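You operate a simulated robot arm through the tools that you are given. There is no shell and no other tool. Be economical: measure what you need, move in short steps, check, and stop when the job is done.

You run a simulated robot arm. Do the job below in one go: nothing can be reset, and whatever is moved stays where it is left.

Task
Put the yellow cap on the top of the display table. Take the green carton and leave it on the right bottom shelf of the racking. Take the red grip and put it on top of the teal tip. Take the yellow battery and leave it on the top of the bath table. The order is free. Set down upright: green carton, red grip.

The check looks at the end state, three seconds after you hand in, the way a careful person would. Anything else that was tipped, shoved, dropped, spilled or broken makes it a failure. Lids that push on must go on centred and level and be pressed home; caps that screw on are set level and turned clockwise until they are tight.

Robot
A 6-joint arm with a two-finger gripper on a trunk, on a base that drives. Base frame: it is fixed to the floor where the robot stands at the start and does not move with it; the origin is under the middle of the robot, x ahead of it, y to its left, z up; the surface under the hand at the start is at about z = 1030. Readings come in mm, degrees, newtons and seconds.
With the tool pointing down near the work surface it reaches from about 360 to 860 mm from the robot's upright axis, wherever it stands. Its first joint turns from -166.0 to 166.0 degrees. Places, roughly: green carton [500, -2000, 1750]; red grip (4x4x7 cm) [800, 2700, 800]; right bottom shelf of the racking [800, -3100, 1000]; teal tip (5x5x5 cm) [900, 2600, 800]; top of the bath table [700, 5000, 700]; top of the display table [800, 2600, 700]; yellow battery [750, 3000, 750]; yellow cap (4x4x3 cm) [600, -200, 1000]. Payload 2.45 kg.
The TCP is the grasp point between the finger pads, 20 mm short of the fingertips. In the tool frame z runs along the fingers and y along their closing line. Largest opening 140 mm; the body of the gripper starts 168 mm behind the TCP.
Orientation is that of the tool frame in the base frame, as [roll, pitch, yaw] about the fixed x, y, z axes, in that order (R = Rz(yaw) Ry(pitch) Rx(roll)). With the fingers straight down and closing along the base's y, the tool's x points along the base's -x, its y along +y and its z along -z.

Tools
- The arm moves only by the tool play_rows. Its argument "commands" is a list of rows, each an object (a shift or turn left out is 0, a gripper value left out holds the last) with "jaw": the finger opening in cm, from 0 to 14; "slide": the shift along the base's x, y, z in units of 100 mm (1.0 is 100 mm), a list of three; "delta_rot": the turn, a rotation vector about the base's x, y, z in units of 45 degrees (1.0 is 45 degrees), a list of three. In form: [{"jaw": jaw, "slide": [dx, dy, dz], "delta_rot": [ax, ay, az]}, ...]. A call has 1 to 20 rows; each row is the pose to reach, as a shift and turn from the pose commanded when the call began. A call with a number of a shift or a turn outside -1 to 1 is refused whole. Rows are played at 5 a second. More than 50 mm and 8.6 degrees between two rows, or a gripper value outside its range, and nothing of the call is played. A pose out of reach is approached as far as the arm can. The call stops where the force on the tool passes 40 N (or 10 N more than at its start, if that is more) or the arm is blocked; 0.2 s more then pass. The fingers move at their own pace (about 45 mm/s each) and stop on an object; they squeeze with about 39 N. The grip force told is the motor's: it shows also when the fingers shut on nothing. Time passes only in rows, and 0.2 s behind the last, so rows that repeat a pose let the fingers close. The reply holds the time, the measured pose of the TCP, the force on the tool along the base axes, the opening and the grip force, in the units named above and with some noise, with the torque about the TCP (base axes, N m) and any sound that the robot's microphone picked up.
- Cameras (640 x 400 px; columns grow to the right, rows downward): "scene" is now at [85.1, 117.8, 1848.4]; the picture's right is [-0.30, -0.95, 0.00], its down [-0.71, 0.22, -0.67] and it looks along [0.64, -0.20, -0.75] (base axes); focal length 279 px, centre (320, 200). "wrist" rides on the gripper at [78, 11, -209] in the tool frame; the picture's right is [-0.14, 0.99, 0.00], its down [-0.92, -0.13, -0.37] and it looks along [-0.37, -0.05, 0.93] (tool axes); focal length 280 px, centre (320, 200). There is no depth. A picture from a camera that has moved, and an enlarged one, comes with that camera's place and axes in the base frame and with its lens.
- grab_frame(camera): a new picture of that camera. It takes no simulated time.
- lift_body(by): slides the trunk up (or, below 0, down) by that many mm; the arm and the scene camera ride with it, the base frame stays. It gives what a move gives, with no picture.
- drive_base(legs): drives the robot by 1 to 6 legs, each [ahead, left, turn to the left] in mm, mm and degrees, along the robot's own axes; the way and the turn of a leg run together, so that a leg with both is an arc; at most 1500 mm and 180 degrees a leg. The arm and the cameras ride along, it lands a little off, and it stops where it bumps. It gives what a move gives.
- aim_head(pan, tilt): turns the head with the scene camera to pan (to the left, within 143 degrees either way) and tilt (down, from -29 to 69), counted from straight ahead of the robot. It gives what a move gives.
- close_up(camera, box): a new picture of the part [left, top, right, bottom] of that camera's present view, enlarged. It takes no simulated time.
- finish_job(): hands the job in; it is judged then, once.

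Work in short steps. Places have to be worked out from the pictures, the camera data and where the tool is seen: move nearer, look again, correct. Check each grasp and each placing, and mend what went wrong. You have 165 turns and 108 pictures in all, those below and enlarged ones among them. Open the gripper and draw the arm clear of the work before you hand the job in, unless the task says otherwise; then end with one line.

The tools are called as a command line: name --argument value ..., lists and objects as JSON in quotes. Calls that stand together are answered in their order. play_rows: Moves the arm, as the interface text tells. Its arguments: {"type":"object","properties":{"commands":{"type":"array","items":{"type":"object","properties":{"jaw":{"type":"number"},"slide":{"type":"array","items":{"type":"number"}},"delta_rot":{"type":"array","items":{"type":"number"}}}}}},"required":["commands"]} The other tools are called the same way: lift_body (by) slides the trunk up or down; drive_base (legs) drives the base; aim_head (pan, tilt) turns the head that bears the scene camera; grab_frame (camera) takes a picture; close_up (camera, box) takes an enlarged picture of a part of a camera's view; finish_job () hands the job in.

At the start:

```text
t: 0.0
eef_pos: [569.9, -123.3, 1334.6]
orientation: [-179.9, 0.0, -180.0]
ft_force: [-1.1, 0.3, 0.1]
ft_torque: [-0.01, 0.0, 0.0]
grip_width: 140.0
grip_force: 0.0
trunk travel left (down, up): [-100.0, 130.0]
robot x, y, heading: [3.7, 0.7, -0.3]
head pan, tilt: [-17.5, 48.2]
```

scene: 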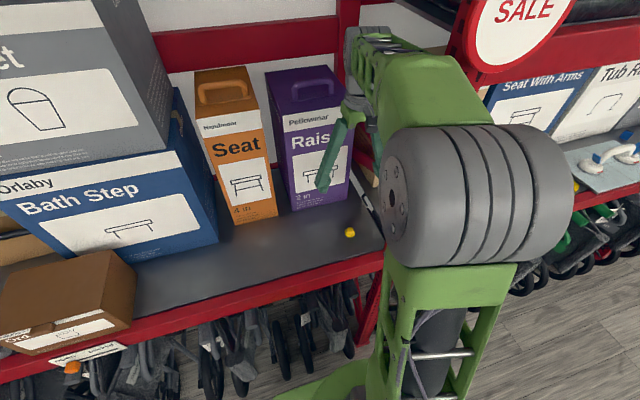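
wrist: 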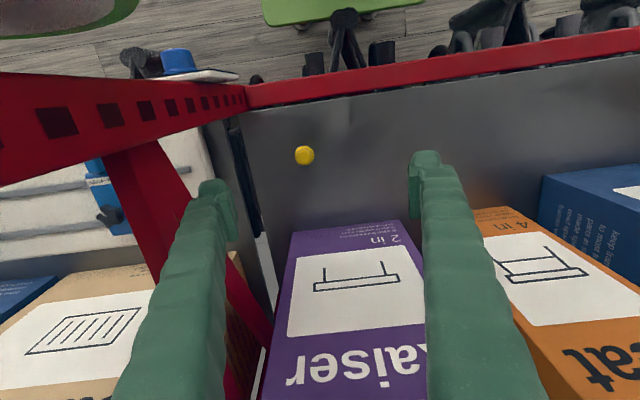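

The cap triangulates from both pictures to about [599, -152, 1045]. I move over it and start down, opening narrowed to 90 mm.

play_rows --commands '[{"jaw": 9, "slide": [0.15, -0.14, -0.3]}, {"slide": [0.29, -0.27, -0.65]}, {"slide": [0.29, -0.27, -1.0]}, {"slide": [0.29, -0.27, -1.0]}]'

play_rows --commands '[{"slide": [0, 0, -0.35]}, {"slide": [0, 0, -0.7]}, {"slide": [0, 0, -1.0]}, {"slide": [0, 0, -1.0]}]'

grab_frame --camera "wrist"

```text
t: 1.0
eef_pos: [597.7, -150.3, 1234.1]
orientation: [180.0, 0.0, -180.0]
ft_force: [0.8, 0.3, -0.5]
ft_torque: [-0.03, 0.0, -0.01]
grip_width: 89.9
grip_force: 0.0
trunk travel left (down, up): [-100.0, 130.0]
robot x, y, heading: [2.5, -1.6, 0.1]
head pan, tilt: [-17.5, 48.2]
```

```text
t: 2.0
eef_pos: [597.6, -148.8, 1135.1]
orientation: [-179.9, 0.0, -180.0]
ft_force: [0.9, 0.2, 0.5]
ft_torque: [-0.01, 0.02, 0.03]
grip_width: 89.8
grip_force: 0.0
trunk travel left (down, up): [-100.0, 130.0]
robot x, y, heading: [1.9, 1.9, 0.0]
head pan, tilt: [-17.5, 48.2]
```

```text
105 pictures are left
camera wrist: at [518.9, -136.7, 1344.3], right [0.14, 0.99, 0.0], down [0.92, -0.13, 0.37], along [0.37, -0.05, -0.93], focal length 280 px, centre (320, 200)
```

wrist: 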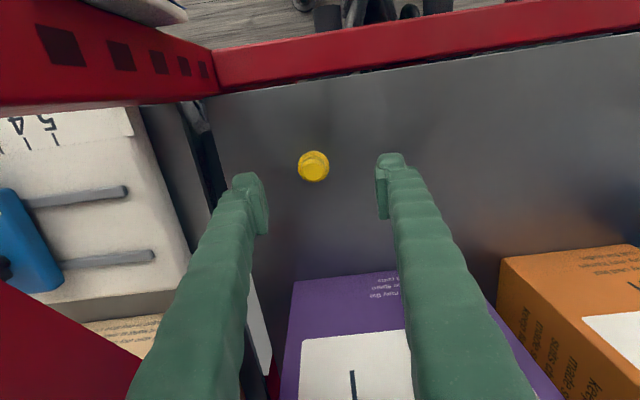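

Cap now at about [596, -153]. I go down to z≈1054 and close.

play_rows --commands '[{"slide": [-0.01, -0.03, -0.3]}, {"slide": [-0.01, -0.03, -0.6]}, {"slide": [-0.01, -0.03, -0.8]}, {"slide": [-0.01, -0.03, -0.8], "jaw": 2}, {"slide": [-0.01, -0.03, -0.8], "jaw": 2}, {"slide": [-0.01, -0.03, -0.8], "jaw": 2}, {"slide": [-0.01, -0.03, -0.8], "jaw": 2}, {"slide": [-0.01, -0.03, -0.8], "jaw": 2}, {"slide": [-0.01, -0.03, -0.8], "jaw": 2}]'

grab_frame --camera "wrist"

```text
t: 4.0
eef_pos: [596.1, -153.2, 1055.8]
orientation: [-180.0, 0.0, 180.0]
ft_force: [-0.3, -0.1, 0.1]
ft_torque: [-0.02, -0.02, 0.01]
grip_width: 21.8
grip_force: 38.7
trunk travel left (down, up): [-100.0, 130.0]
robot x, y, heading: [3.1, -0.7, -0.1]
head pan, tilt: [-17.5, 48.2]
```

```text
104 pictures are left
camera wrist: at [517.5, -140.8, 1264.7], right [0.14, 0.99, 0.0], down [0.92, -0.13, 0.37], along [0.36, -0.05, -0.93], focal length 280 px, centre (320, 200)
```

wrist: 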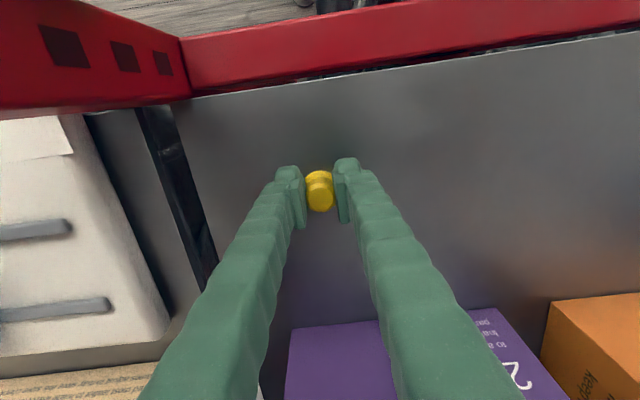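

Something 22 mm wide is gripped (narrow upper part of the cap). I lift and check.

play_rows --commands '[{"slide": [0, 0, 0.3], "jaw": 1}, {"slide": [0, 0, 0.6]}, {"slide": [0, 0, 1.0]}, {"slide": [0, 0, 1.0]}]'

close_up --camera "wrist" --box '[240, 120, 400, 220]'

play_rows --commands '[{"slide": [0, 0, 0.3]}, {"slide": [0, 0, 0.6]}, {"slide": [0, 0, 1.0]}, {"slide": [0, 0, 1.0]}]'

play_rows --commands '[{"slide": [-0.3, 0.2, 0.3]}, {"slide": [-0.6, 0.4, 0.6]}, {"slide": [-1.0, 0.6, 1.0]}, {"slide": [-1.0, 0.6, 1.0]}]'

aim_head --pan 80 --tilt 25

grab_frame --camera "scene"

```text
t: 5.0
eef_pos: [597.5, -156.1, 1154.2]
orientation: [180.0, 0.0, 180.0]
ft_force: [-0.3, -0.1, -0.3]
ft_torque: [-0.01, 0.01, 0.01]
grip_width: 21.3
grip_force: 39.0
trunk travel left (down, up): [-100.0, 130.0]
robot x, y, heading: [-0.5, -1.4, 0.4]
head pan, tilt: [-17.5, 48.2]
```

```text
4.00 times, centred on (320, 170) of wrist
camera zoom: at [519.2, -142.9, 1364.2], right [0.14, 0.99, 0.0], down [0.92, -0.13, 0.37], along [0.36, -0.05, -0.93], focal length 1122 px, centre (320, 320)
```

zoom: 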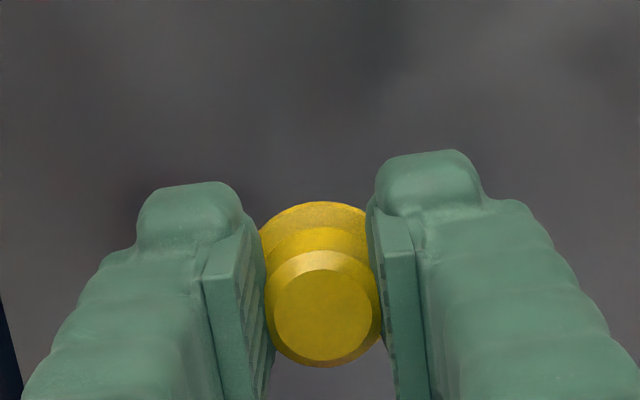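

```text
t: 6.0
eef_pos: [596.5, -154.3, 1255.6]
orientation: [180.0, 0.0, 180.0]
ft_force: [0.1, 0.5, -0.5]
ft_torque: [0.03, -0.01, 0.0]
grip_width: 21.1
grip_force: 39.4
trunk travel left (down, up): [-100.0, 130.0]
robot x, y, heading: [1.2, -2.0, -0.1]
head pan, tilt: [-17.5, 48.2]
```

```text
refused: row 3 steps farther than a row can; nothing moved
```

```text
t: 7.7
eef_pos: [597.8, -154.1, 1254.4]
orientation: [180.0, 0.0, 180.0]
ft_force: [-0.2, 0.6, 0.1]
ft_torque: [0.02, 0.0, 0.0]
grip_width: 21.2
grip_force: 39.3
trunk travel left (down, up): [-100.0, 130.0]
robot x, y, heading: [2.2, 1.5, -0.1]
head pan, tilt: [80.0, 25.0]
```

```text
102 pictures are left
camera scene: at [26.2, 232.1, 1883.4], right [0.98, -0.17, 0.0], down [-0.07, -0.42, -0.91], along [0.16, 0.89, -0.42], focal length 279 px, centre (320, 200)
```

scene: 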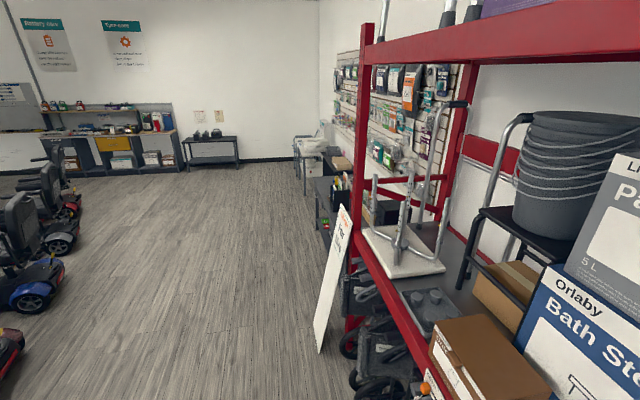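

The cap is firmly held. I raise it a little and look behind before backing away from the rack.

play_rows --commands '[{"slide": [-0.3, 0.1, 0.3]}, {"slide": [-0.6, 0.2, 0.55]}, {"slide": [-0.8, 0.3, 0.8]}, {"slide": [-1.0, 0.4, 1.0]}, {"slide": [-1.0, 0.4, 1.0]}]'

aim_head --pan 140 --tilt 35

grab_frame --camera "scene"

```text
t: 8.9
eef_pos: [499.0, -112.0, 1356.9]
orientation: [180.0, -0.1, 180.0]
ft_force: [0.4, 0.1, 0.6]
ft_torque: [0.0, -0.01, -0.03]
grip_width: 20.7
grip_force: 39.4
trunk travel left (down, up): [-100.0, 130.0]
robot x, y, heading: [2.1, 0.4, -0.2]
head pan, tilt: [80.0, 25.0]
```

```text
t: 10.2
eef_pos: [498.7, -112.3, 1356.4]
orientation: [180.0, -0.1, 180.0]
ft_force: [0.3, -0.4, 0.3]
ft_torque: [-0.01, -0.02, 0.05]
grip_width: 21.1
grip_force: 38.7
trunk travel left (down, up): [-100.0, 130.0]
robot x, y, heading: [-1.3, -3.8, 0.2]
head pan, tilt: [140.0, 35.0]
```

```text
101 pictures are left
camera scene: at [-57.3, 198.1, 1867.7], right [0.64, 0.77, 0.0], down [0.44, -0.37, -0.82], along [-0.63, 0.53, -0.57], focal length 279 px, centre (320, 200)
```

scene: 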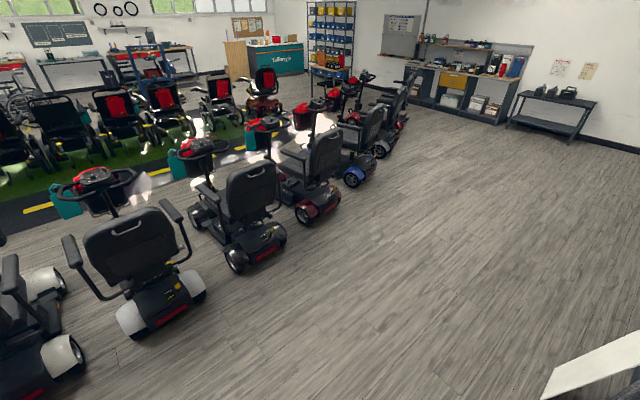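

Floor behind is clear to x≈-1800. I back up 550 mm, then go left past the leaning sign and look.

drive_base --legs '[[-550, 0, 0], [0, 1500, 0], [0, 700, 0]]'

aim_head --pan 0 --tilt 30

grab_frame --camera "scene"

```text
t: 32.2
eef_pos: [-37.0, 2060.5, 1355.9]
orientation: [-180.0, -0.1, -179.9]
ft_force: [-0.4, -0.4, -0.2]
ft_torque: [-0.01, 0.01, 0.0]
grip_width: 20.5
grip_force: 39.1
trunk travel left (down, up): [-100.0, 130.0]
robot x, y, heading: [-534.5, 2172.6, -0.1]
head pan, tilt: [140.0, 35.0]
```

```text
t: 34.4
eef_pos: [-35.8, 2060.3, 1356.5]
orientation: [180.0, 0.0, -179.9]
ft_force: [0.4, -0.2, -0.2]
ft_torque: [0.0, -0.01, 0.0]
grip_width: 20.2
grip_force: 39.6
trunk travel left (down, up): [-100.0, 130.0]
robot x, y, heading: [-536.7, 2175.4, 0.3]
head pan, tilt: [0.0, 30.0]
```

```text
100 pictures are left
camera scene: at [-435.4, 2313.7, 1875.4], right [0.0, -1.0, 0.0], down [-0.5, 0.0, -0.87], along [0.87, 0.0, -0.5], focal length 279 px, centre (320, 200)
```

scene: 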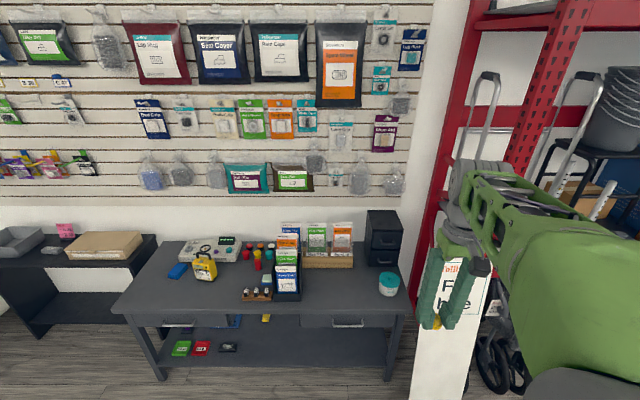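

The display table is ahead. I enlarge the table top.

close_up --camera "scene" --box '[110, 200, 430, 360]'

close_up --camera "scene" --box '[150, 220, 310, 320]'

```text
2.00 times, centred on (270, 280) of scene
camera zoom: at [-435.4, 2313.7, 1875.4], right [0.0, -1.0, 0.0], down [-0.5, 0.0, -0.87], along [0.87, 0.0, -0.5], focal length 558 px, centre (420, 40)
```

zoom: 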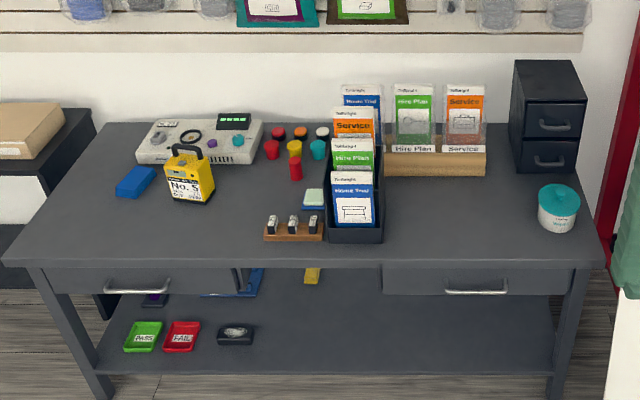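

```text
4.00 times, centred on (230, 270) of scene
camera zoom: at [-435.4, 2313.7, 1875.4], right [0.0, -1.0, 0.0], down [-0.5, 0.0, -0.87], along [0.87, 0.0, -0.5], focal length 1117 px, centre (680, -80)
```

zoom: 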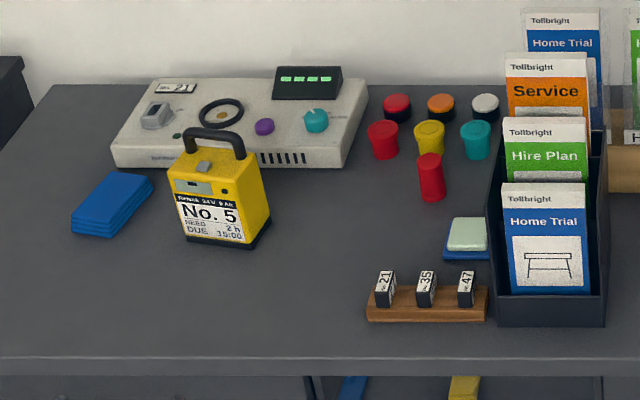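

Red grip (tall red cylinder), teal tip and yellow battery are seen, around x≈750-790, y≈2600-2850. I drive left and closer.

drive_base --legs '[[0, 500, 0], [450, 0, 0]]'

aim_head --pan 0 --tilt 50

grab_frame --camera "scene"

grab_frame --camera "wrist"

```text
t: 41.6
eef_pos: [408.3, 2549.7, 1357.9]
orientation: [-180.0, -0.1, 179.6]
ft_force: [0.7, -0.9, -0.1]
ft_torque: [0.0, 0.05, 0.0]
grip_width: 20.0
grip_force: 38.9
trunk travel left (down, up): [-100.0, 130.0]
robot x, y, heading: [-92.9, 2665.4, -0.5]
head pan, tilt: [0.0, 30.0]
```

```text
t: 42.4
eef_pos: [407.8, 2549.8, 1356.5]
orientation: [-179.9, 0.0, 179.6]
ft_force: [-0.8, 0.5, 0.0]
ft_torque: [0.01, -0.03, -0.01]
grip_width: 20.1
grip_force: 38.7
trunk travel left (down, up): [-100.0, 130.0]
robot x, y, heading: [-87.1, 2665.0, -0.3]
head pan, tilt: [0.0, 50.0]
```

```text
97 pictures are left
camera scene: at [-2.3, 2806.7, 1846.0], right [-0.01, -1.0, 0.0], down [-0.77, 0.01, -0.64], along [0.64, 0.0, -0.77], focal length 279 px, centre (320, 200)
```

scene: 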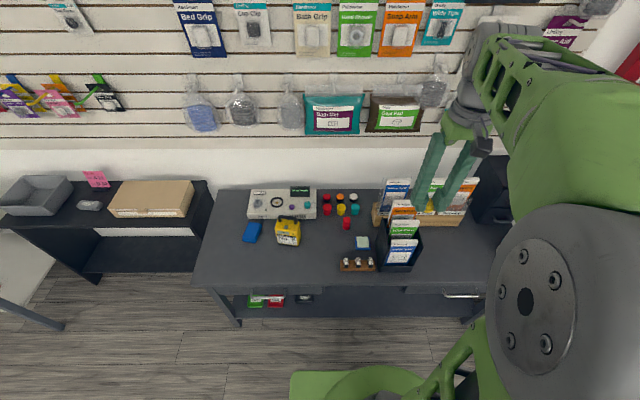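

```text
96 pictures are left
camera wrist: at [328.8, 2562.6, 1566.4], right [0.14, 0.99, 0.0], down [0.92, -0.13, 0.37], along [0.36, -0.05, -0.93], focal length 280 px, centre (320, 200)
```

wrist: 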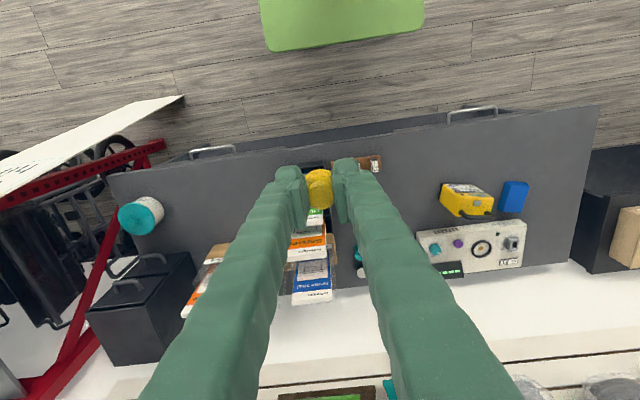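

Table top triangulates to z≈740-750, front edge x≈470; base front is ~240 ahead of axis. I drive 150 ahead, lower the trunk, and move the cap toward a free spot near [575, 2830].

drive_base --legs '[[150, 0, 0]]'

lift_body --by -100

play_rows --commands '[{"slide": [0, 0.4, -0.2]}, {"slide": [0, 0.8, -0.4]}, {"slide": [0, 1.0, -0.6]}, {"slide": [0, 1.0, -1.0]}]'

play_rows --commands '[{"slide": [0, 0.4, -0.2]}, {"slide": [0, 0.8, -0.4]}, {"slide": [0, 1.0, -0.6]}, {"slide": [0, 1.0, -1.0]}]'

play_rows --commands '[{"slide": [0, 0.4, -0.2]}, {"slide": [0, 0.8, -0.4]}, {"slide": [0, 0.8, -0.6]}, {"slide": [0, 0.8, -1.0]}, {"slide": [0, 0.8, -1.0]}]'

grab_frame --camera "scene"

grab_frame --camera "wrist"

```text
t: 43.8
eef_pos: [555.0, 2551.5, 1355.6]
orientation: [-180.0, -0.1, 179.7]
ft_force: [0.1, -0.3, 0.2]
ft_torque: [0.02, 0.06, -0.01]
grip_width: 20.0
grip_force: 39.7
trunk travel left (down, up): [-100.0, 130.0]
robot x, y, heading: [56.2, 2665.2, -0.4]
head pan, tilt: [0.0, 50.0]
```

```text
t: 45.1
eef_pos: [554.1, 2550.6, 1256.9]
orientation: [180.0, -0.1, 179.7]
ft_force: [0.1, 0.0, 0.2]
ft_torque: [0.01, 0.01, -0.01]
grip_width: 19.8
grip_force: 38.8
trunk travel left (down, up): [0.0, 230.0]
robot x, y, heading: [54.4, 2662.0, -0.1]
head pan, tilt: [0.0, 50.0]
```

```text
t: 46.1
eef_pos: [554.3, 2650.5, 1158.7]
orientation: [-180.0, 0.0, 179.7]
ft_force: [0.1, -0.2, 0.6]
ft_torque: [-0.02, 0.0, -0.01]
grip_width: 19.8
grip_force: 39.5
trunk travel left (down, up): [0.0, 230.0]
robot x, y, heading: [55.0, 2662.7, -0.2]
head pan, tilt: [0.0, 50.0]
```

```text
t: 47.1
eef_pos: [556.4, 2749.0, 1056.8]
orientation: [180.0, 0.0, 179.8]
ft_force: [0.6, 0.3, 0.0]
ft_torque: [-0.01, 0.0, 0.02]
grip_width: 20.0
grip_force: 39.1
trunk travel left (down, up): [0.0, 230.0]
robot x, y, heading: [55.9, 2661.2, -0.5]
head pan, tilt: [0.0, 50.0]
```

```text
t: 48.3
eef_pos: [553.8, 2831.5, 954.7]
orientation: [180.0, 0.1, 179.6]
ft_force: [0.5, 0.3, -0.7]
ft_torque: [-0.03, 0.05, 0.01]
grip_width: 19.9
grip_force: 38.8
trunk travel left (down, up): [0.0, 230.0]
robot x, y, heading: [56.6, 2664.7, -0.3]
head pan, tilt: [0.0, 50.0]
```

```text
95 pictures are left
camera scene: at [143.6, 2806.3, 1745.9], right [0.0, -1.0, 0.0], down [-0.77, 0.0, -0.64], along [0.64, 0.0, -0.77], focal length 279 px, centre (320, 200)
```

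scene: 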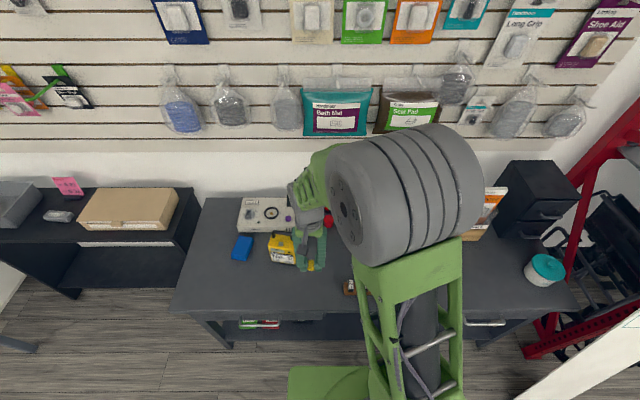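

```text
94 pictures are left
camera wrist: at [474.6, 2843.7, 1164.6], right [0.14, 0.99, 0.0], down [0.92, -0.13, 0.37], along [0.36, -0.05, -0.93], focal length 280 px, centre (320, 200)
```

wrist: 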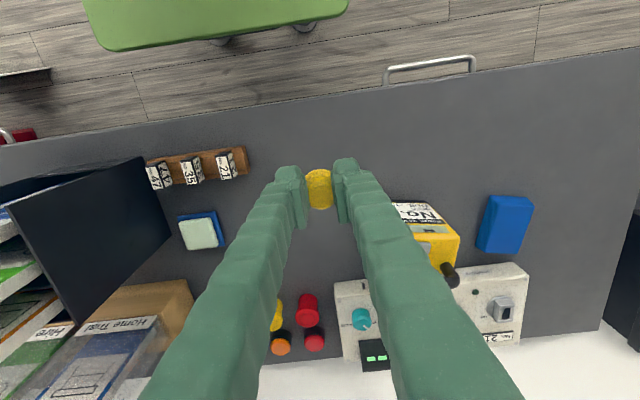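

The spot at [554, 2831] is clear. I lower, finishing in small steps watching force.

play_rows --commands '[{"slide": [0, 0, -0.4]}, {"slide": [0, 0, -0.8]}, {"slide": [0, 0, -1.0]}, {"slide": [0, 0, -1.0]}]'

play_rows --commands '[{"slide": [0, 0, -0.4]}, {"slide": [0, 0, -0.65]}, {"slide": [0, 0, -0.72]}, {"slide": [0, 0, -0.76]}, {"slide": [0, 0, -0.76]}]'

grab_frame --camera "wrist"

```text
t: 49.3
eef_pos: [552.6, 2828.5, 855.2]
orientation: [179.9, 0.0, 179.6]
ft_force: [-0.1, 0.3, -0.2]
ft_torque: [-0.01, -0.01, 0.02]
grip_width: 19.7
grip_force: 38.9
trunk travel left (down, up): [0.0, 230.0]
robot x, y, heading: [51.5, 2665.6, -0.4]
head pan, tilt: [0.0, 50.0]
```

```text
t: 50.5
eef_pos: [553.4, 2829.2, 780.1]
orientation: [180.0, 0.0, 179.7]
ft_force: [-0.5, 0.8, -0.3]
ft_torque: [-0.01, 0.0, -0.03]
grip_width: 19.5
grip_force: 39.4
trunk travel left (down, up): [0.0, 230.0]
robot x, y, heading: [56.4, 2668.3, -0.3]
head pan, tilt: [0.0, 50.0]
```

```text
93 pictures are left
camera wrist: at [474.8, 2841.9, 990.3], right [0.14, 0.99, 0.0], down [0.92, -0.13, 0.37], along [0.36, -0.05, -0.93], focal length 280 px, centre (320, 200)
```

wrist: 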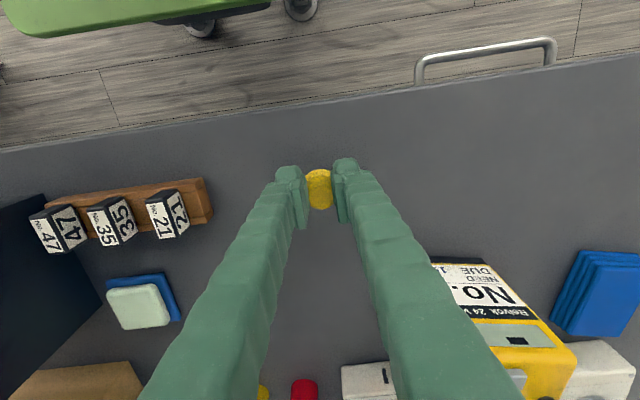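

No contact yet; I continue down in small steps.

play_rows --commands '[{"slide": [0, 0, -0.04]}, {"slide": [0, 0, -0.07]}, {"slide": [0, 0, -0.1]}, {"slide": [0, 0, -0.1]}]'

play_rows --commands '[{"slide": [0, 0, -0.02]}, {"slide": [0, 0, -0.04]}, {"slide": [0, 0, -0.04]}]'

```text
t: 51.5
eef_pos: [554.0, 2829.1, 770.4]
orientation: [180.0, 0.0, 179.7]
ft_force: [-0.4, 0.1, 0.5]
ft_torque: [0.01, -0.02, -0.03]
grip_width: 19.4
grip_force: 39.0
trunk travel left (down, up): [0.0, 230.0]
robot x, y, heading: [55.5, 2663.6, -0.5]
head pan, tilt: [0.0, 50.0]
```

```text
t: 52.3
eef_pos: [553.4, 2829.7, 767.3]
orientation: [-180.0, -0.1, 179.5]
ft_force: [-0.3, 0.2, 0.1]
ft_torque: [0.03, -0.01, 0.01]
grip_width: 19.3
grip_force: 39.1
trunk travel left (down, up): [0.0, 230.0]
robot x, y, heading: [55.2, 2663.3, -0.4]
head pan, tilt: [0.0, 50.0]
```

Still free; continue down in finer increments.

play_rows --commands '[{"slide": [0, 0, -0.02]}, {"slide": [0, 0, -0.04]}, {"slide": [0, 0, -0.04]}]'

play_rows --commands '[{"slide": [0, 0, -0.02]}, {"slide": [0, 0, -0.04]}, {"slide": [0, 0, -0.04]}]'

```text
t: 53.1
eef_pos: [554.0, 2829.3, 762.0]
orientation: [179.9, 0.0, 179.7]
ft_force: [0.4, 0.1, -0.3]
ft_torque: [0.0, -0.01, 0.01]
grip_width: 19.5
grip_force: 39.5
trunk travel left (down, up): [0.0, 230.0]
robot x, y, heading: [54.1, 2667.9, -0.3]
head pan, tilt: [0.0, 50.0]
```

```text
t: 53.9
eef_pos: [554.5, 2829.6, 759.6]
orientation: [-180.0, 0.0, 179.7]
ft_force: [-0.2, 0.0, 0.1]
ft_torque: [-0.01, -0.01, -0.02]
grip_width: 19.5
grip_force: 39.2
trunk travel left (down, up): [0.0, 230.0]
robot x, y, heading: [53.3, 2663.8, -0.3]
head pan, tilt: [0.0, 50.0]
```

A re-triangulation of the tag board suggests the table top nearer z≈700-710. I continue down, carefully.

play_rows --commands '[{"slide": [0, 0, -0.05]}, {"slide": [0, 0, -0.1]}, {"slide": [0, 0, -0.15]}, {"slide": [0, 0, -0.15]}]'

close_up --camera "wrist" --box '[240, 120, 400, 220]'

```text
t: 54.6
eef_pos: [555.5, 2829.1, 751.5]
orientation: [180.0, 0.2, 179.7]
ft_force: [-6.7, -2.2, 28.6]
ft_torque: [-0.02, 0.17, 0.03]
grip_width: 19.3
grip_force: 39.2
trunk travel left (down, up): [0.0, 230.0]
robot x, y, heading: [56.9, 2665.9, -0.3]
head pan, tilt: [0.0, 50.0]
stopped in row 3: the force on the tool passed its limit at 47 N (the readings are from after the stop); the commanded pose is now the measured one
```

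```text
4.00 times, centred on (320, 170) of wrist
camera zoom: at [474.7, 2842.2, 960.9], right [0.14, 0.99, 0.0], down [0.92, -0.13, 0.37], along [0.37, -0.05, -0.93], focal length 1122 px, centre (320, 320)
```

zoom: 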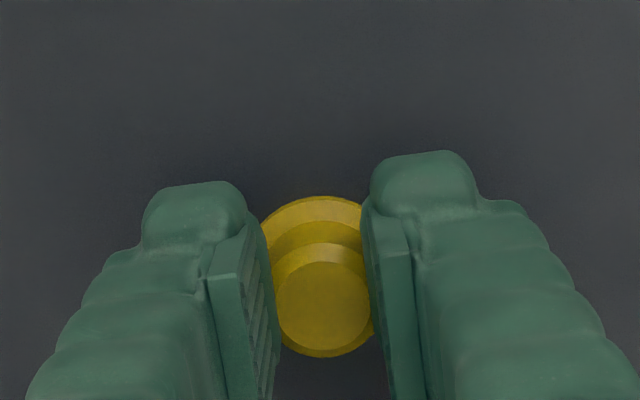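

Contact at TCP z≈752, so the table top is about 725. I ease up 2 mm, open, and rise.

play_rows --commands '[{"slide": [0, 0, 0.015]}, {"jaw": 5, "slide": [0, 0, 0.015]}, {"slide": [0, 0, 0.015]}, {"slide": [0, 0, 0.015]}, {"slide": [0, 0, 0.4]}, {"slide": [0, 0, 0.8]}, {"slide": [0, 0, 1.0]}, {"slide": [0, 0, 1.0]}]'

play_rows --commands '[{"jaw": 8, "slide": [0, 0, 0.4]}, {"slide": [0, 0, 0.8]}, {"slide": [0, 0, 1.0]}, {"slide": [0, 0, 1.0]}]'

grab_frame --camera "wrist"

```text
t: 56.4
eef_pos: [556.6, 2830.2, 850.3]
orientation: [179.9, 0.2, 179.7]
ft_force: [-0.1, 0.5, 0.2]
ft_torque: [0.02, -0.04, -0.02]
grip_width: 49.9
grip_force: 0.0
trunk travel left (down, up): [0.0, 230.0]
robot x, y, heading: [57.3, 2665.7, -0.4]
head pan, tilt: [0.0, 50.0]
```

```text
t: 57.4
eef_pos: [555.5, 2828.3, 949.9]
orientation: [179.9, 0.2, 179.7]
ft_force: [-0.1, -0.4, 0.1]
ft_torque: [-0.01, 0.01, 0.0]
grip_width: 79.9
grip_force: 0.2
trunk travel left (down, up): [0.0, 230.0]
robot x, y, heading: [57.4, 2663.1, -0.5]
head pan, tilt: [0.0, 50.0]
```

```text
91 pictures are left
camera wrist: at [476.1, 2840.8, 1159.9], right [0.14, 0.99, 0.0], down [0.92, -0.13, 0.37], along [0.37, -0.05, -0.93], focal length 280 px, centre (320, 200)
```

wrist: 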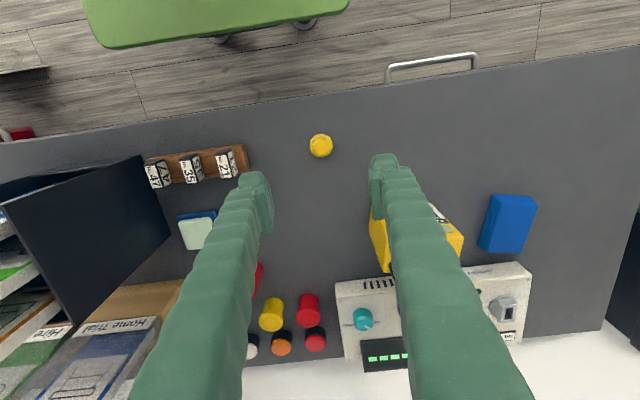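

Cap stands on the table. Red grip is around [758, 2680] and teal tip around [842, 2640]; I move over the grip at height and look.

play_rows --commands '[{"slide": [0.35, -0.3, 0]}, {"slide": [0.7, -0.6, 0]}, {"slide": [1.0, -0.8, 0]}, {"slide": [1.0, -0.8, 0]}]'

play_rows --commands '[{"jaw": 10, "slide": [0.3, -0.3, 0]}, {"slide": [0.6, -0.6, 0]}, {"slide": [0.8, -0.7, 0]}, {"slide": [0.8, -0.7, 0]}]'

grab_frame --camera "wrist"

```text
t: 58.4
eef_pos: [656.1, 2751.3, 950.4]
orientation: [179.9, 0.2, 179.7]
ft_force: [0.1, 0.2, 0.1]
ft_torque: [0.04, -0.01, -0.02]
grip_width: 79.7
grip_force: 0.1
trunk travel left (down, up): [0.0, 230.0]
robot x, y, heading: [57.1, 2664.2, -0.3]
head pan, tilt: [0.0, 50.0]
```

```text
t: 59.4
eef_pos: [735.3, 2679.6, 948.8]
orientation: [179.9, 0.3, 179.7]
ft_force: [1.1, 0.8, 0.2]
ft_torque: [0.02, 0.02, -0.04]
grip_width: 100.0
grip_force: 0.1
trunk travel left (down, up): [0.0, 230.0]
robot x, y, heading: [56.7, 2663.9, -0.2]
head pan, tilt: [0.0, 50.0]
```

```text
90 pictures are left
camera wrist: at [655.5, 2692.3, 1158.4], right [0.14, 0.99, 0.0], down [0.92, -0.13, 0.37], along [0.37, -0.05, -0.93], focal length 280 px, centre (320, 200)
```

wrist: 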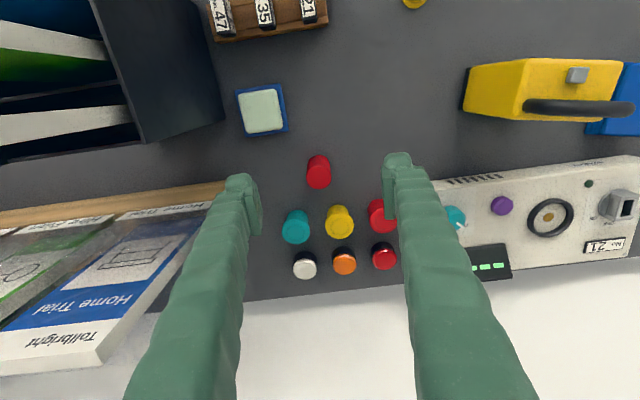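

I enlarge to locate grip and teal tip precisely.

close_up --camera "wrist" --box '[260, 130, 420, 290]'

```text
2.50 times, centred on (340, 210) of wrist
camera zoom: at [655.5, 2692.3, 1158.4], right [0.14, 0.99, 0.0], down [0.92, -0.13, 0.37], along [0.37, -0.05, -0.93], focal length 701 px, centre (270, 175)
```

zoom: 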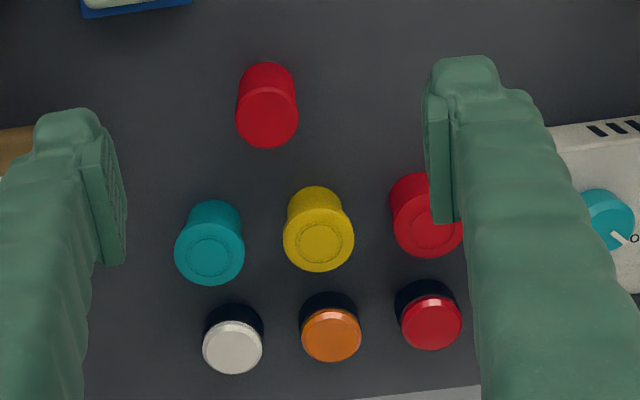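

Grip at [767, 2675] (33 mm wide, 725-795 high); teal tip at [857, 2626]. Going down over the grip with 70 mm opening.

play_rows --commands '[{"jaw": 7, "slide": [0.2, -0.05, 0]}, {"slide": [0.32, -0.05, 0]}, {"slide": [0.32, -0.05, -0.4]}, {"slide": [0.32, -0.05, -0.8]}, {"slide": [0.32, -0.05, -1.0]}, {"slide": [0.32, -0.05, -1.0]}]'

close_up --camera "wrist" --box '[240, 120, 400, 220]'

```text
t: 60.8
eef_pos: [768.3, 2675.3, 848.3]
orientation: [179.9, 0.2, 179.7]
ft_force: [-0.2, -0.5, 0.1]
ft_torque: [0.02, 0.01, 0.01]
grip_width: 70.2
grip_force: 0.0
trunk travel left (down, up): [0.0, 230.0]
robot x, y, heading: [54.5, 2669.5, -0.1]
head pan, tilt: [0.0, 50.0]
```

```text
4.00 times, centred on (320, 170) of wrist
camera zoom: at [688.6, 2688.0, 1057.5], right [0.14, 0.99, 0.0], down [0.92, -0.13, 0.37], along [0.37, -0.05, -0.93], focal length 1122 px, centre (320, 320)
```

zoom: 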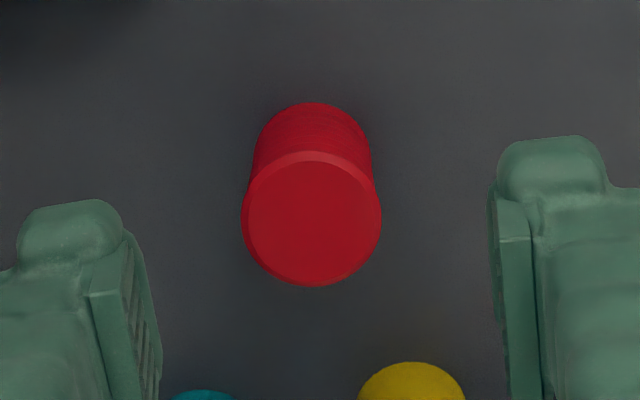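

Centred. Descend to z≈766 and close.

play_rows --commands '[{"slide": [-0.01, 0, -0.4]}, {"slide": [-0.01, 0, -0.7]}, {"slide": [-0.01, 0, -0.82]}, {"slide": [-0.01, 0, -0.82]}, {"slide": [-0.01, 0, -0.82], "jaw": 2}, {"slide": [-0.01, 0, -0.82]}, {"slide": [-0.01, 0, -0.82]}, {"slide": [-0.01, 0, -0.82]}, {"slide": [-0.01, 0, -0.82]}]'

play_rows --commands '[{"slide": [0, 0, 0.2]}, {"slide": [0, 0, 0.5]}, {"slide": [0, 0, 0.9]}, {"slide": [0, 0, 0.9]}]'

close_up --camera "wrist" --box '[220, 120, 420, 320]'

```text
t: 62.8
eef_pos: [767.1, 2675.8, 767.6]
orientation: [179.9, 0.2, 179.6]
ft_force: [0.6, -1.4, -0.5]
ft_torque: [-0.02, -0.02, -0.04]
grip_width: 34.3
grip_force: 39.1
trunk travel left (down, up): [0.0, 230.0]
robot x, y, heading: [54.7, 2666.0, -0.4]
head pan, tilt: [0.0, 50.0]
```

```text
t: 63.8
eef_pos: [766.4, 2674.8, 858.3]
orientation: [179.9, 0.1, 179.7]
ft_force: [0.2, -0.2, 0.3]
ft_torque: [0.01, -0.01, 0.02]
grip_width: 34.3
grip_force: 39.4
trunk travel left (down, up): [0.0, 230.0]
robot x, y, heading: [55.6, 2665.4, -0.3]
head pan, tilt: [0.0, 50.0]
```

```text
2.00 times, centred on (320, 220) of wrist
camera zoom: at [686.7, 2687.0, 1067.2], right [0.14, 0.99, 0.0], down [0.92, -0.13, 0.37], along [0.37, -0.05, -0.93], focal length 561 px, centre (320, 160)
```

zoom: 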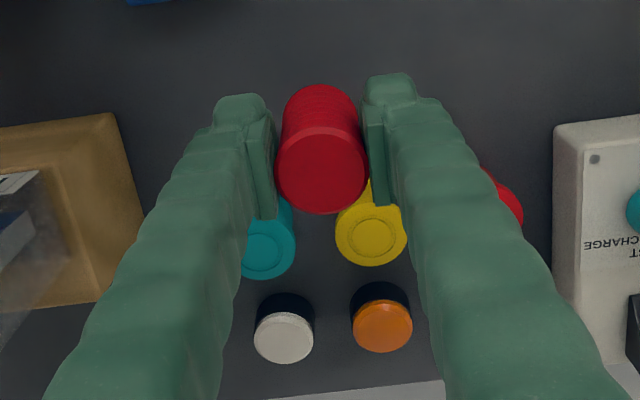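

Grip is held. I move it above the teal tip (bottom at ~815, tip top ~775) and check.

play_rows --commands '[{"slide": [0.3, -0.16, 0]}, {"slide": [0.6, -0.32, 0]}, {"slide": [0.89, -0.47, 0]}, {"slide": [0.89, -0.47, 0]}, {"slide": [0.89, -0.47, 0]}]'

close_up --camera "wrist" --box '[240, 120, 400, 220]'

close_up --camera "scene" --box '[230, 120, 470, 270]'

```text
t: 65.0
eef_pos: [854.5, 2628.3, 859.6]
orientation: [179.9, 0.2, 179.7]
ft_force: [-0.1, 1.0, -0.9]
ft_torque: [0.05, 0.02, -0.02]
grip_width: 34.2
grip_force: 38.6
trunk travel left (down, up): [0.0, 230.0]
robot x, y, heading: [53.8, 2662.7, -0.1]
head pan, tilt: [0.0, 50.0]
```

```text
4.00 times, centred on (320, 170) of wrist
camera zoom: at [774.9, 2640.4, 1067.6], right [0.14, 0.99, 0.0], down [0.92, -0.13, 0.37], along [0.37, -0.05, -0.93], focal length 1122 px, centre (320, 320)
```

zoom: 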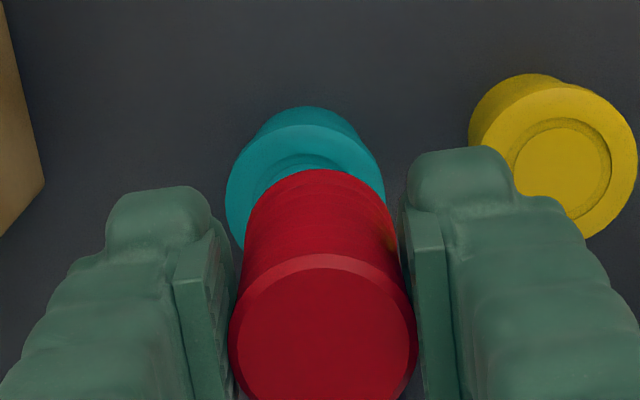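

```text
2.67 times, centred on (350, 195) of scene
camera zoom: at [143.0, 2806.1, 1745.9], right [0.0, -1.0, 0.0], down [-0.77, 0.0, -0.64], along [0.64, 0.0, -0.77], focal length 744 px, centre (240, 213)
```

zoom: 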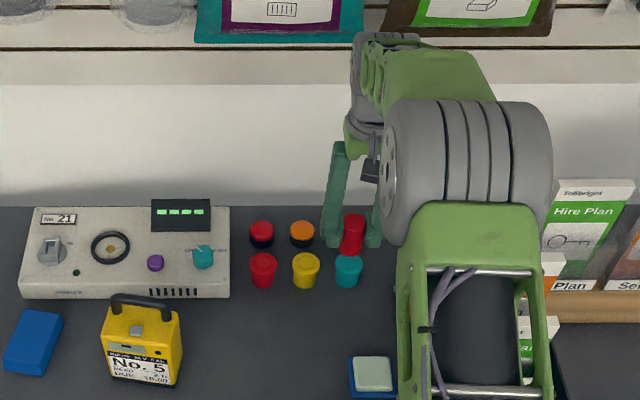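

In the same picture the grip sits at about (852.5, 2630) and teal at (857, 2626): I correct by +4, -4 mm and go down 28 mm.

play_rows --commands '[{"slide": [0.04, -0.04, 0]}, {"slide": [0.04, -0.04, -0.15]}, {"slide": [0.04, -0.04, -0.28]}, {"slide": [0.04, -0.04, -0.28]}]'

close_up --camera "wrist" --box '[240, 120, 400, 220]'

```text
t: 66.0
eef_pos: [859.7, 2625.2, 830.3]
orientation: [179.9, 0.2, 179.7]
ft_force: [0.3, -0.2, -0.7]
ft_torque: [0.02, 0.0, 0.02]
grip_width: 34.1
grip_force: 39.4
trunk travel left (down, up): [0.0, 230.0]
robot x, y, heading: [56.4, 2665.6, -0.3]
head pan, tilt: [0.0, 50.0]
```

```text
4.00 times, centred on (320, 170) of wrist
camera zoom: at [780.2, 2637.3, 1039.2], right [0.14, 0.99, 0.0], down [0.92, -0.13, 0.37], along [0.37, -0.05, -0.93], focal length 1122 px, centre (320, 320)
```

zoom: 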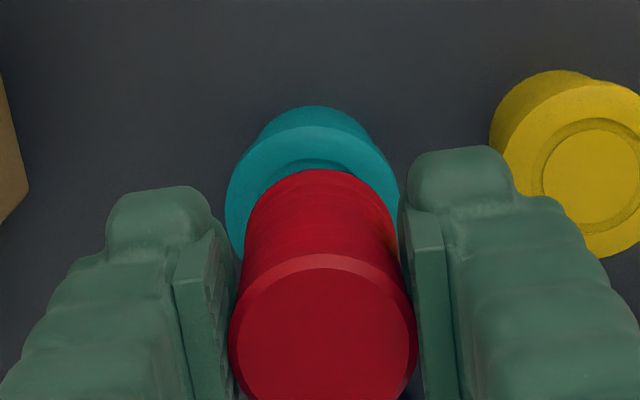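

Nearly aligned; nudge -1 mm in both and lower to contact.

play_rows --commands '[{"slide": [-0.01, -0.01, -0.03]}, {"slide": [-0.01, -0.01, -0.06]}, {"slide": [-0.01, -0.01, -0.09]}, {"slide": [-0.01, -0.01, -0.09]}]'

close_up --camera "wrist" --box '[240, 120, 400, 220]'

```text
t: 67.0
eef_pos: [860.0, 2625.3, 820.7]
orientation: [179.9, 0.2, 179.7]
ft_force: [0.0, -0.4, -0.9]
ft_torque: [-0.01, 0.04, -0.01]
grip_width: 34.1
grip_force: 39.2
trunk travel left (down, up): [0.0, 230.0]
robot x, y, heading: [55.0, 2662.8, -0.2]
head pan, tilt: [0.0, 50.0]
```

```text
4.00 times, centred on (320, 170) of wrist
camera zoom: at [779.5, 2636.3, 1029.8], right [0.14, 0.99, 0.0], down [0.92, -0.13, 0.37], along [0.37, -0.05, -0.93], focal length 1122 px, centre (320, 320)
```

zoom: 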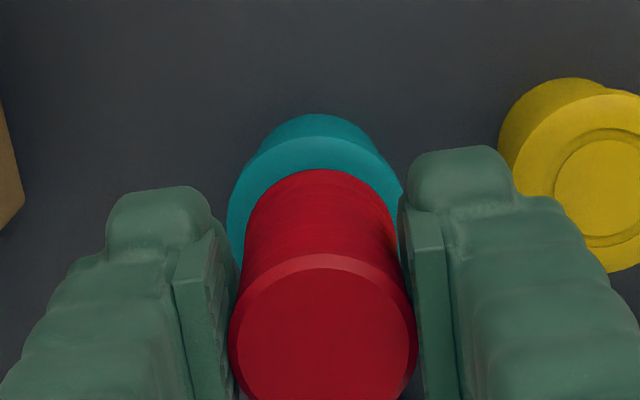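

Close to centred; continue down slowly to contact.

play_rows --commands '[{"slide": [0, 0, -0.015]}, {"slide": [0, 0, -0.03]}, {"slide": [0, 0, -0.045]}, {"slide": [0, 0, -0.045]}]'

close_up --camera "wrist" --box '[240, 120, 400, 220]'

```text
t: 68.0
eef_pos: [857.9, 2623.8, 817.1]
orientation: [179.9, 0.2, 179.7]
ft_force: [-0.1, 0.2, 0.1]
ft_torque: [0.0, 0.01, -0.01]
grip_width: 34.0
grip_force: 38.8
trunk travel left (down, up): [0.0, 230.0]
robot x, y, heading: [56.0, 2664.1, -0.5]
head pan, tilt: [0.0, 50.0]
```

```text
4.00 times, centred on (320, 170) of wrist
camera zoom: at [779.3, 2635.7, 1025.4], right [0.14, 0.99, 0.0], down [0.92, -0.13, 0.37], along [0.37, -0.05, -0.93], focal length 1122 px, centre (320, 320)
```

zoom: 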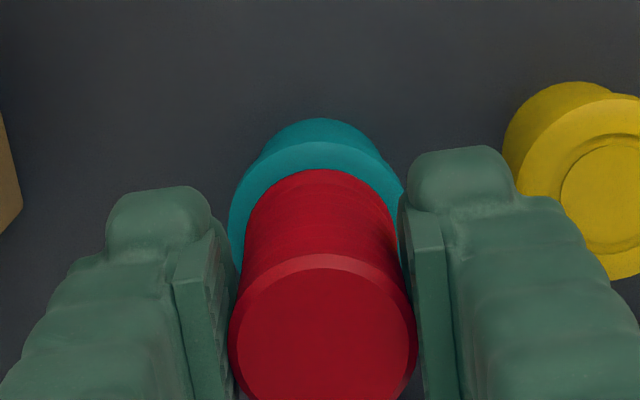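

Gap is shrinking, teal and grip concentric within ~1 mm. Continue.

play_rows --commands '[{"slide": [0, 0, -0.015]}, {"slide": [0, 0, -0.03]}, {"slide": [0, 0, -0.045]}, {"slide": [0, 0, -0.045]}]'

play_rows --commands '[{"slide": [0, 0, -0.01]}, {"slide": [0, 0, -0.02]}, {"slide": [0, 0, -0.03]}, {"slide": [0, 0, -0.03]}]'

close_up --camera "wrist" --box '[240, 120, 400, 220]'

```text
t: 69.0
eef_pos: [858.3, 2623.3, 813.4]
orientation: [179.9, 0.3, 179.7]
ft_force: [-5.0, -0.8, 15.8]
ft_torque: [0.08, 0.22, 0.04]
grip_width: 33.6
grip_force: 38.8
trunk travel left (down, up): [0.0, 230.0]
robot x, y, heading: [56.9, 2664.4, -0.5]
head pan, tilt: [0.0, 50.0]
```

```text
t: 70.0
eef_pos: [857.7, 2622.1, 812.9]
orientation: [180.0, 0.7, 179.7]
ft_force: [-1.3, -2.9, 37.5]
ft_torque: [-0.05, 0.01, -0.01]
grip_width: 33.9
grip_force: 39.0
trunk travel left (down, up): [0.0, 230.0]
robot x, y, heading: [54.0, 2665.4, -0.4]
head pan, tilt: [0.0, 50.0]
```

```text
4.00 times, centred on (320, 170) of wrist
camera zoom: at [777.9, 2635.7, 1022.1], right [0.14, 0.99, 0.0], down [0.92, -0.13, 0.38], along [0.37, -0.05, -0.93], focal length 1122 px, centre (320, 320)
```

zoom: 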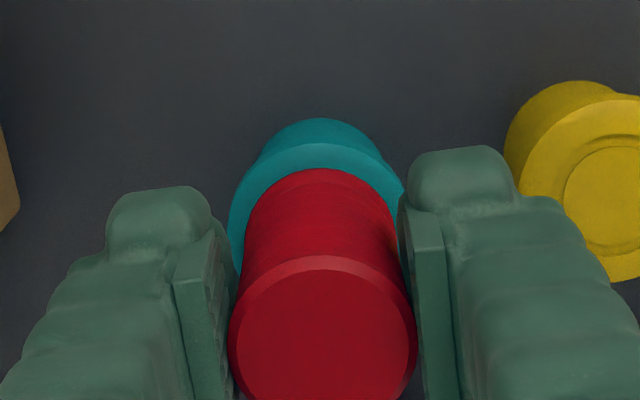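

Contact made (grip rests on the tip). I relieve the force by raising the command ~3.5 mm, check, then open.

play_rows --commands '[{"slide": [0, 0, 0.02]}, {"slide": [0, 0, 0.04]}, {"slide": [0, 0, 0.04]}]'

```text
t: 70.8
eef_pos: [858.7, 2621.8, 812.8]
orientation: [179.8, 0.2, 179.7]
ft_force: [7.0, -4.1, 14.3]
ft_torque: [-0.14, -0.59, -0.06]
grip_width: 34.0
grip_force: 39.5
trunk travel left (down, up): [0.0, 230.0]
robot x, y, heading: [57.7, 2665.8, -0.1]
head pan, tilt: [0.0, 50.0]
```

Still 14 N; ease up another 1.5 mm, then open gently and rise straight.

play_rows --commands '[{"slide": [0, 0, 0.015]}, {"slide": [0, 0, 0.015]}, {"slide": [0, 0, 0.015]}]'

```text
t: 71.6
eef_pos: [858.0, 2622.4, 814.2]
orientation: [179.9, 0.0, 179.7]
ft_force: [3.0, 0.0, 3.0]
ft_torque: [0.02, -0.15, -0.05]
grip_width: 33.8
grip_force: 38.4
trunk travel left (down, up): [0.0, 230.0]
robot x, y, heading: [54.1, 2665.5, -0.4]
head pan, tilt: [0.0, 50.0]
```

Force is down to 3 N; opening now.

play_rows --commands '[{"jaw": 4.5}, {"jaw": 6}, {"jaw": 6}, {"jaw": 6}]'

close_up --camera "wrist" --box '[240, 120, 400, 220]'

```text
t: 72.6
eef_pos: [859.0, 2622.7, 815.1]
orientation: [179.9, 0.1, 179.6]
ft_force: [-1.4, -0.4, -0.6]
ft_torque: [-0.02, -0.01, -0.01]
grip_width: 60.2
grip_force: 0.1
trunk travel left (down, up): [0.0, 230.0]
robot x, y, heading: [57.2, 2663.7, -0.6]
head pan, tilt: [0.0, 50.0]
```

```text
4.00 times, centred on (320, 170) of wrist
camera zoom: at [779.2, 2635.6, 1024.1], right [0.14, 0.99, 0.0], down [0.92, -0.13, 0.37], along [0.37, -0.05, -0.93], focal length 1122 px, centre (320, 320)
```

zoom: 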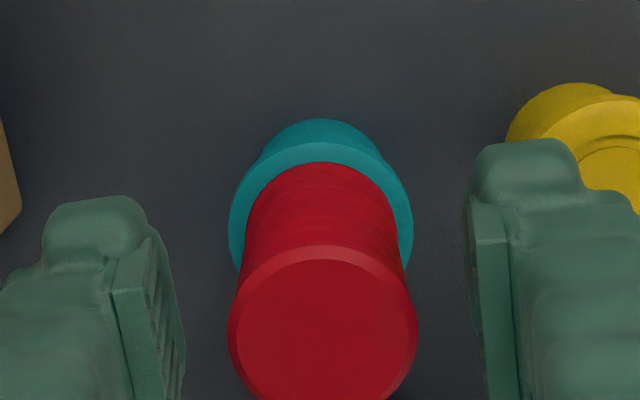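

Grip stands centred on the teal tip. I rise straight up and then move back toward the battery for a view.

play_rows --commands '[{"slide": [0, 0, 0.4]}, {"slide": [0, 0, 0.8]}, {"slide": [0, 0, 1.0]}, {"slide": [-0.4, 0.2, 1.0]}, {"slide": [-0.8, 0.4, 1.0]}, {"slide": [-1.0, 0.8, 1.0]}, {"slide": [-1.0, 1.0, 1.0]}]'

play_rows --commands '[{"jaw": 12, "slide": [-0.3, 0.3, 0.3]}, {"slide": [-0.6, 0.6, 0.6]}, {"slide": [-0.9, 0.9, 0.8]}, {"slide": [-1.0, 1.0, 1.0]}, {"slide": [-1.0, 1.0, 1.0]}]'

play_rows --commands '[{"slide": [0, 0.4, 0.1]}, {"slide": [0, 0.8, 0.2]}, {"slide": [0, 1.0, 0.2]}, {"slide": [0, 1.0, 0.2]}]'

grab_frame --camera "wrist"

grab_frame --camera "scene"

```text
t: 74.2
eef_pos: [758.7, 2720.6, 913.8]
orientation: [179.9, 0.2, 179.7]
ft_force: [-0.1, 0.3, 0.0]
ft_torque: [0.01, -0.02, 0.03]
grip_width: 60.0
grip_force: 0.0
trunk travel left (down, up): [0.0, 230.0]
robot x, y, heading: [58.4, 2663.6, -0.0]
head pan, tilt: [0.0, 50.0]
```

```text
refused: row 1 steps farther than a row can; nothing moved
```

```text
t: 75.2
eef_pos: [758.7, 2823.5, 933.4]
orientation: [179.9, 0.2, 179.8]
ft_force: [0.3, 0.0, -0.2]
ft_torque: [-0.02, -0.05, -0.03]
grip_width: 60.1
grip_force: 0.0
trunk travel left (down, up): [0.0, 230.0]
robot x, y, heading: [59.2, 2666.1, -0.4]
head pan, tilt: [0.0, 50.0]
```

```text
79 pictures are left
camera wrist: at [679.6, 2836.4, 1143.0], right [0.14, 0.99, 0.0], down [0.92, -0.13, 0.37], along [0.37, -0.05, -0.93], focal length 280 px, centre (320, 200)
```

wrist: 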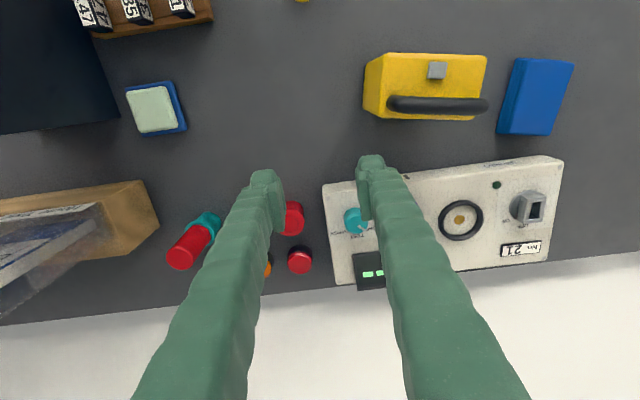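

```text
78 pictures are left
camera scene: at [143.3, 2806.1, 1745.9], right [0.0, -1.0, 0.0], down [-0.77, 0.0, -0.64], along [0.64, 0.0, -0.77], focal length 279 px, centre (320, 200)
```

scene: 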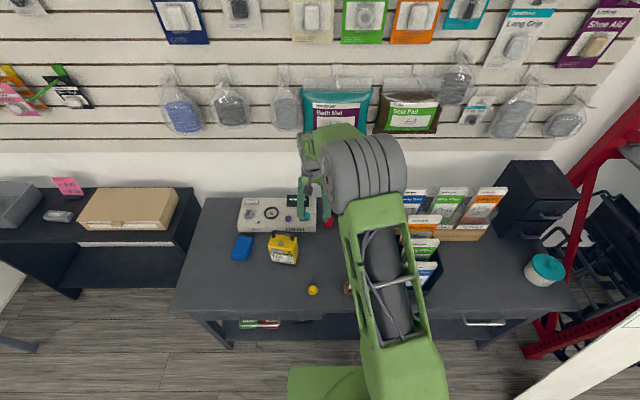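

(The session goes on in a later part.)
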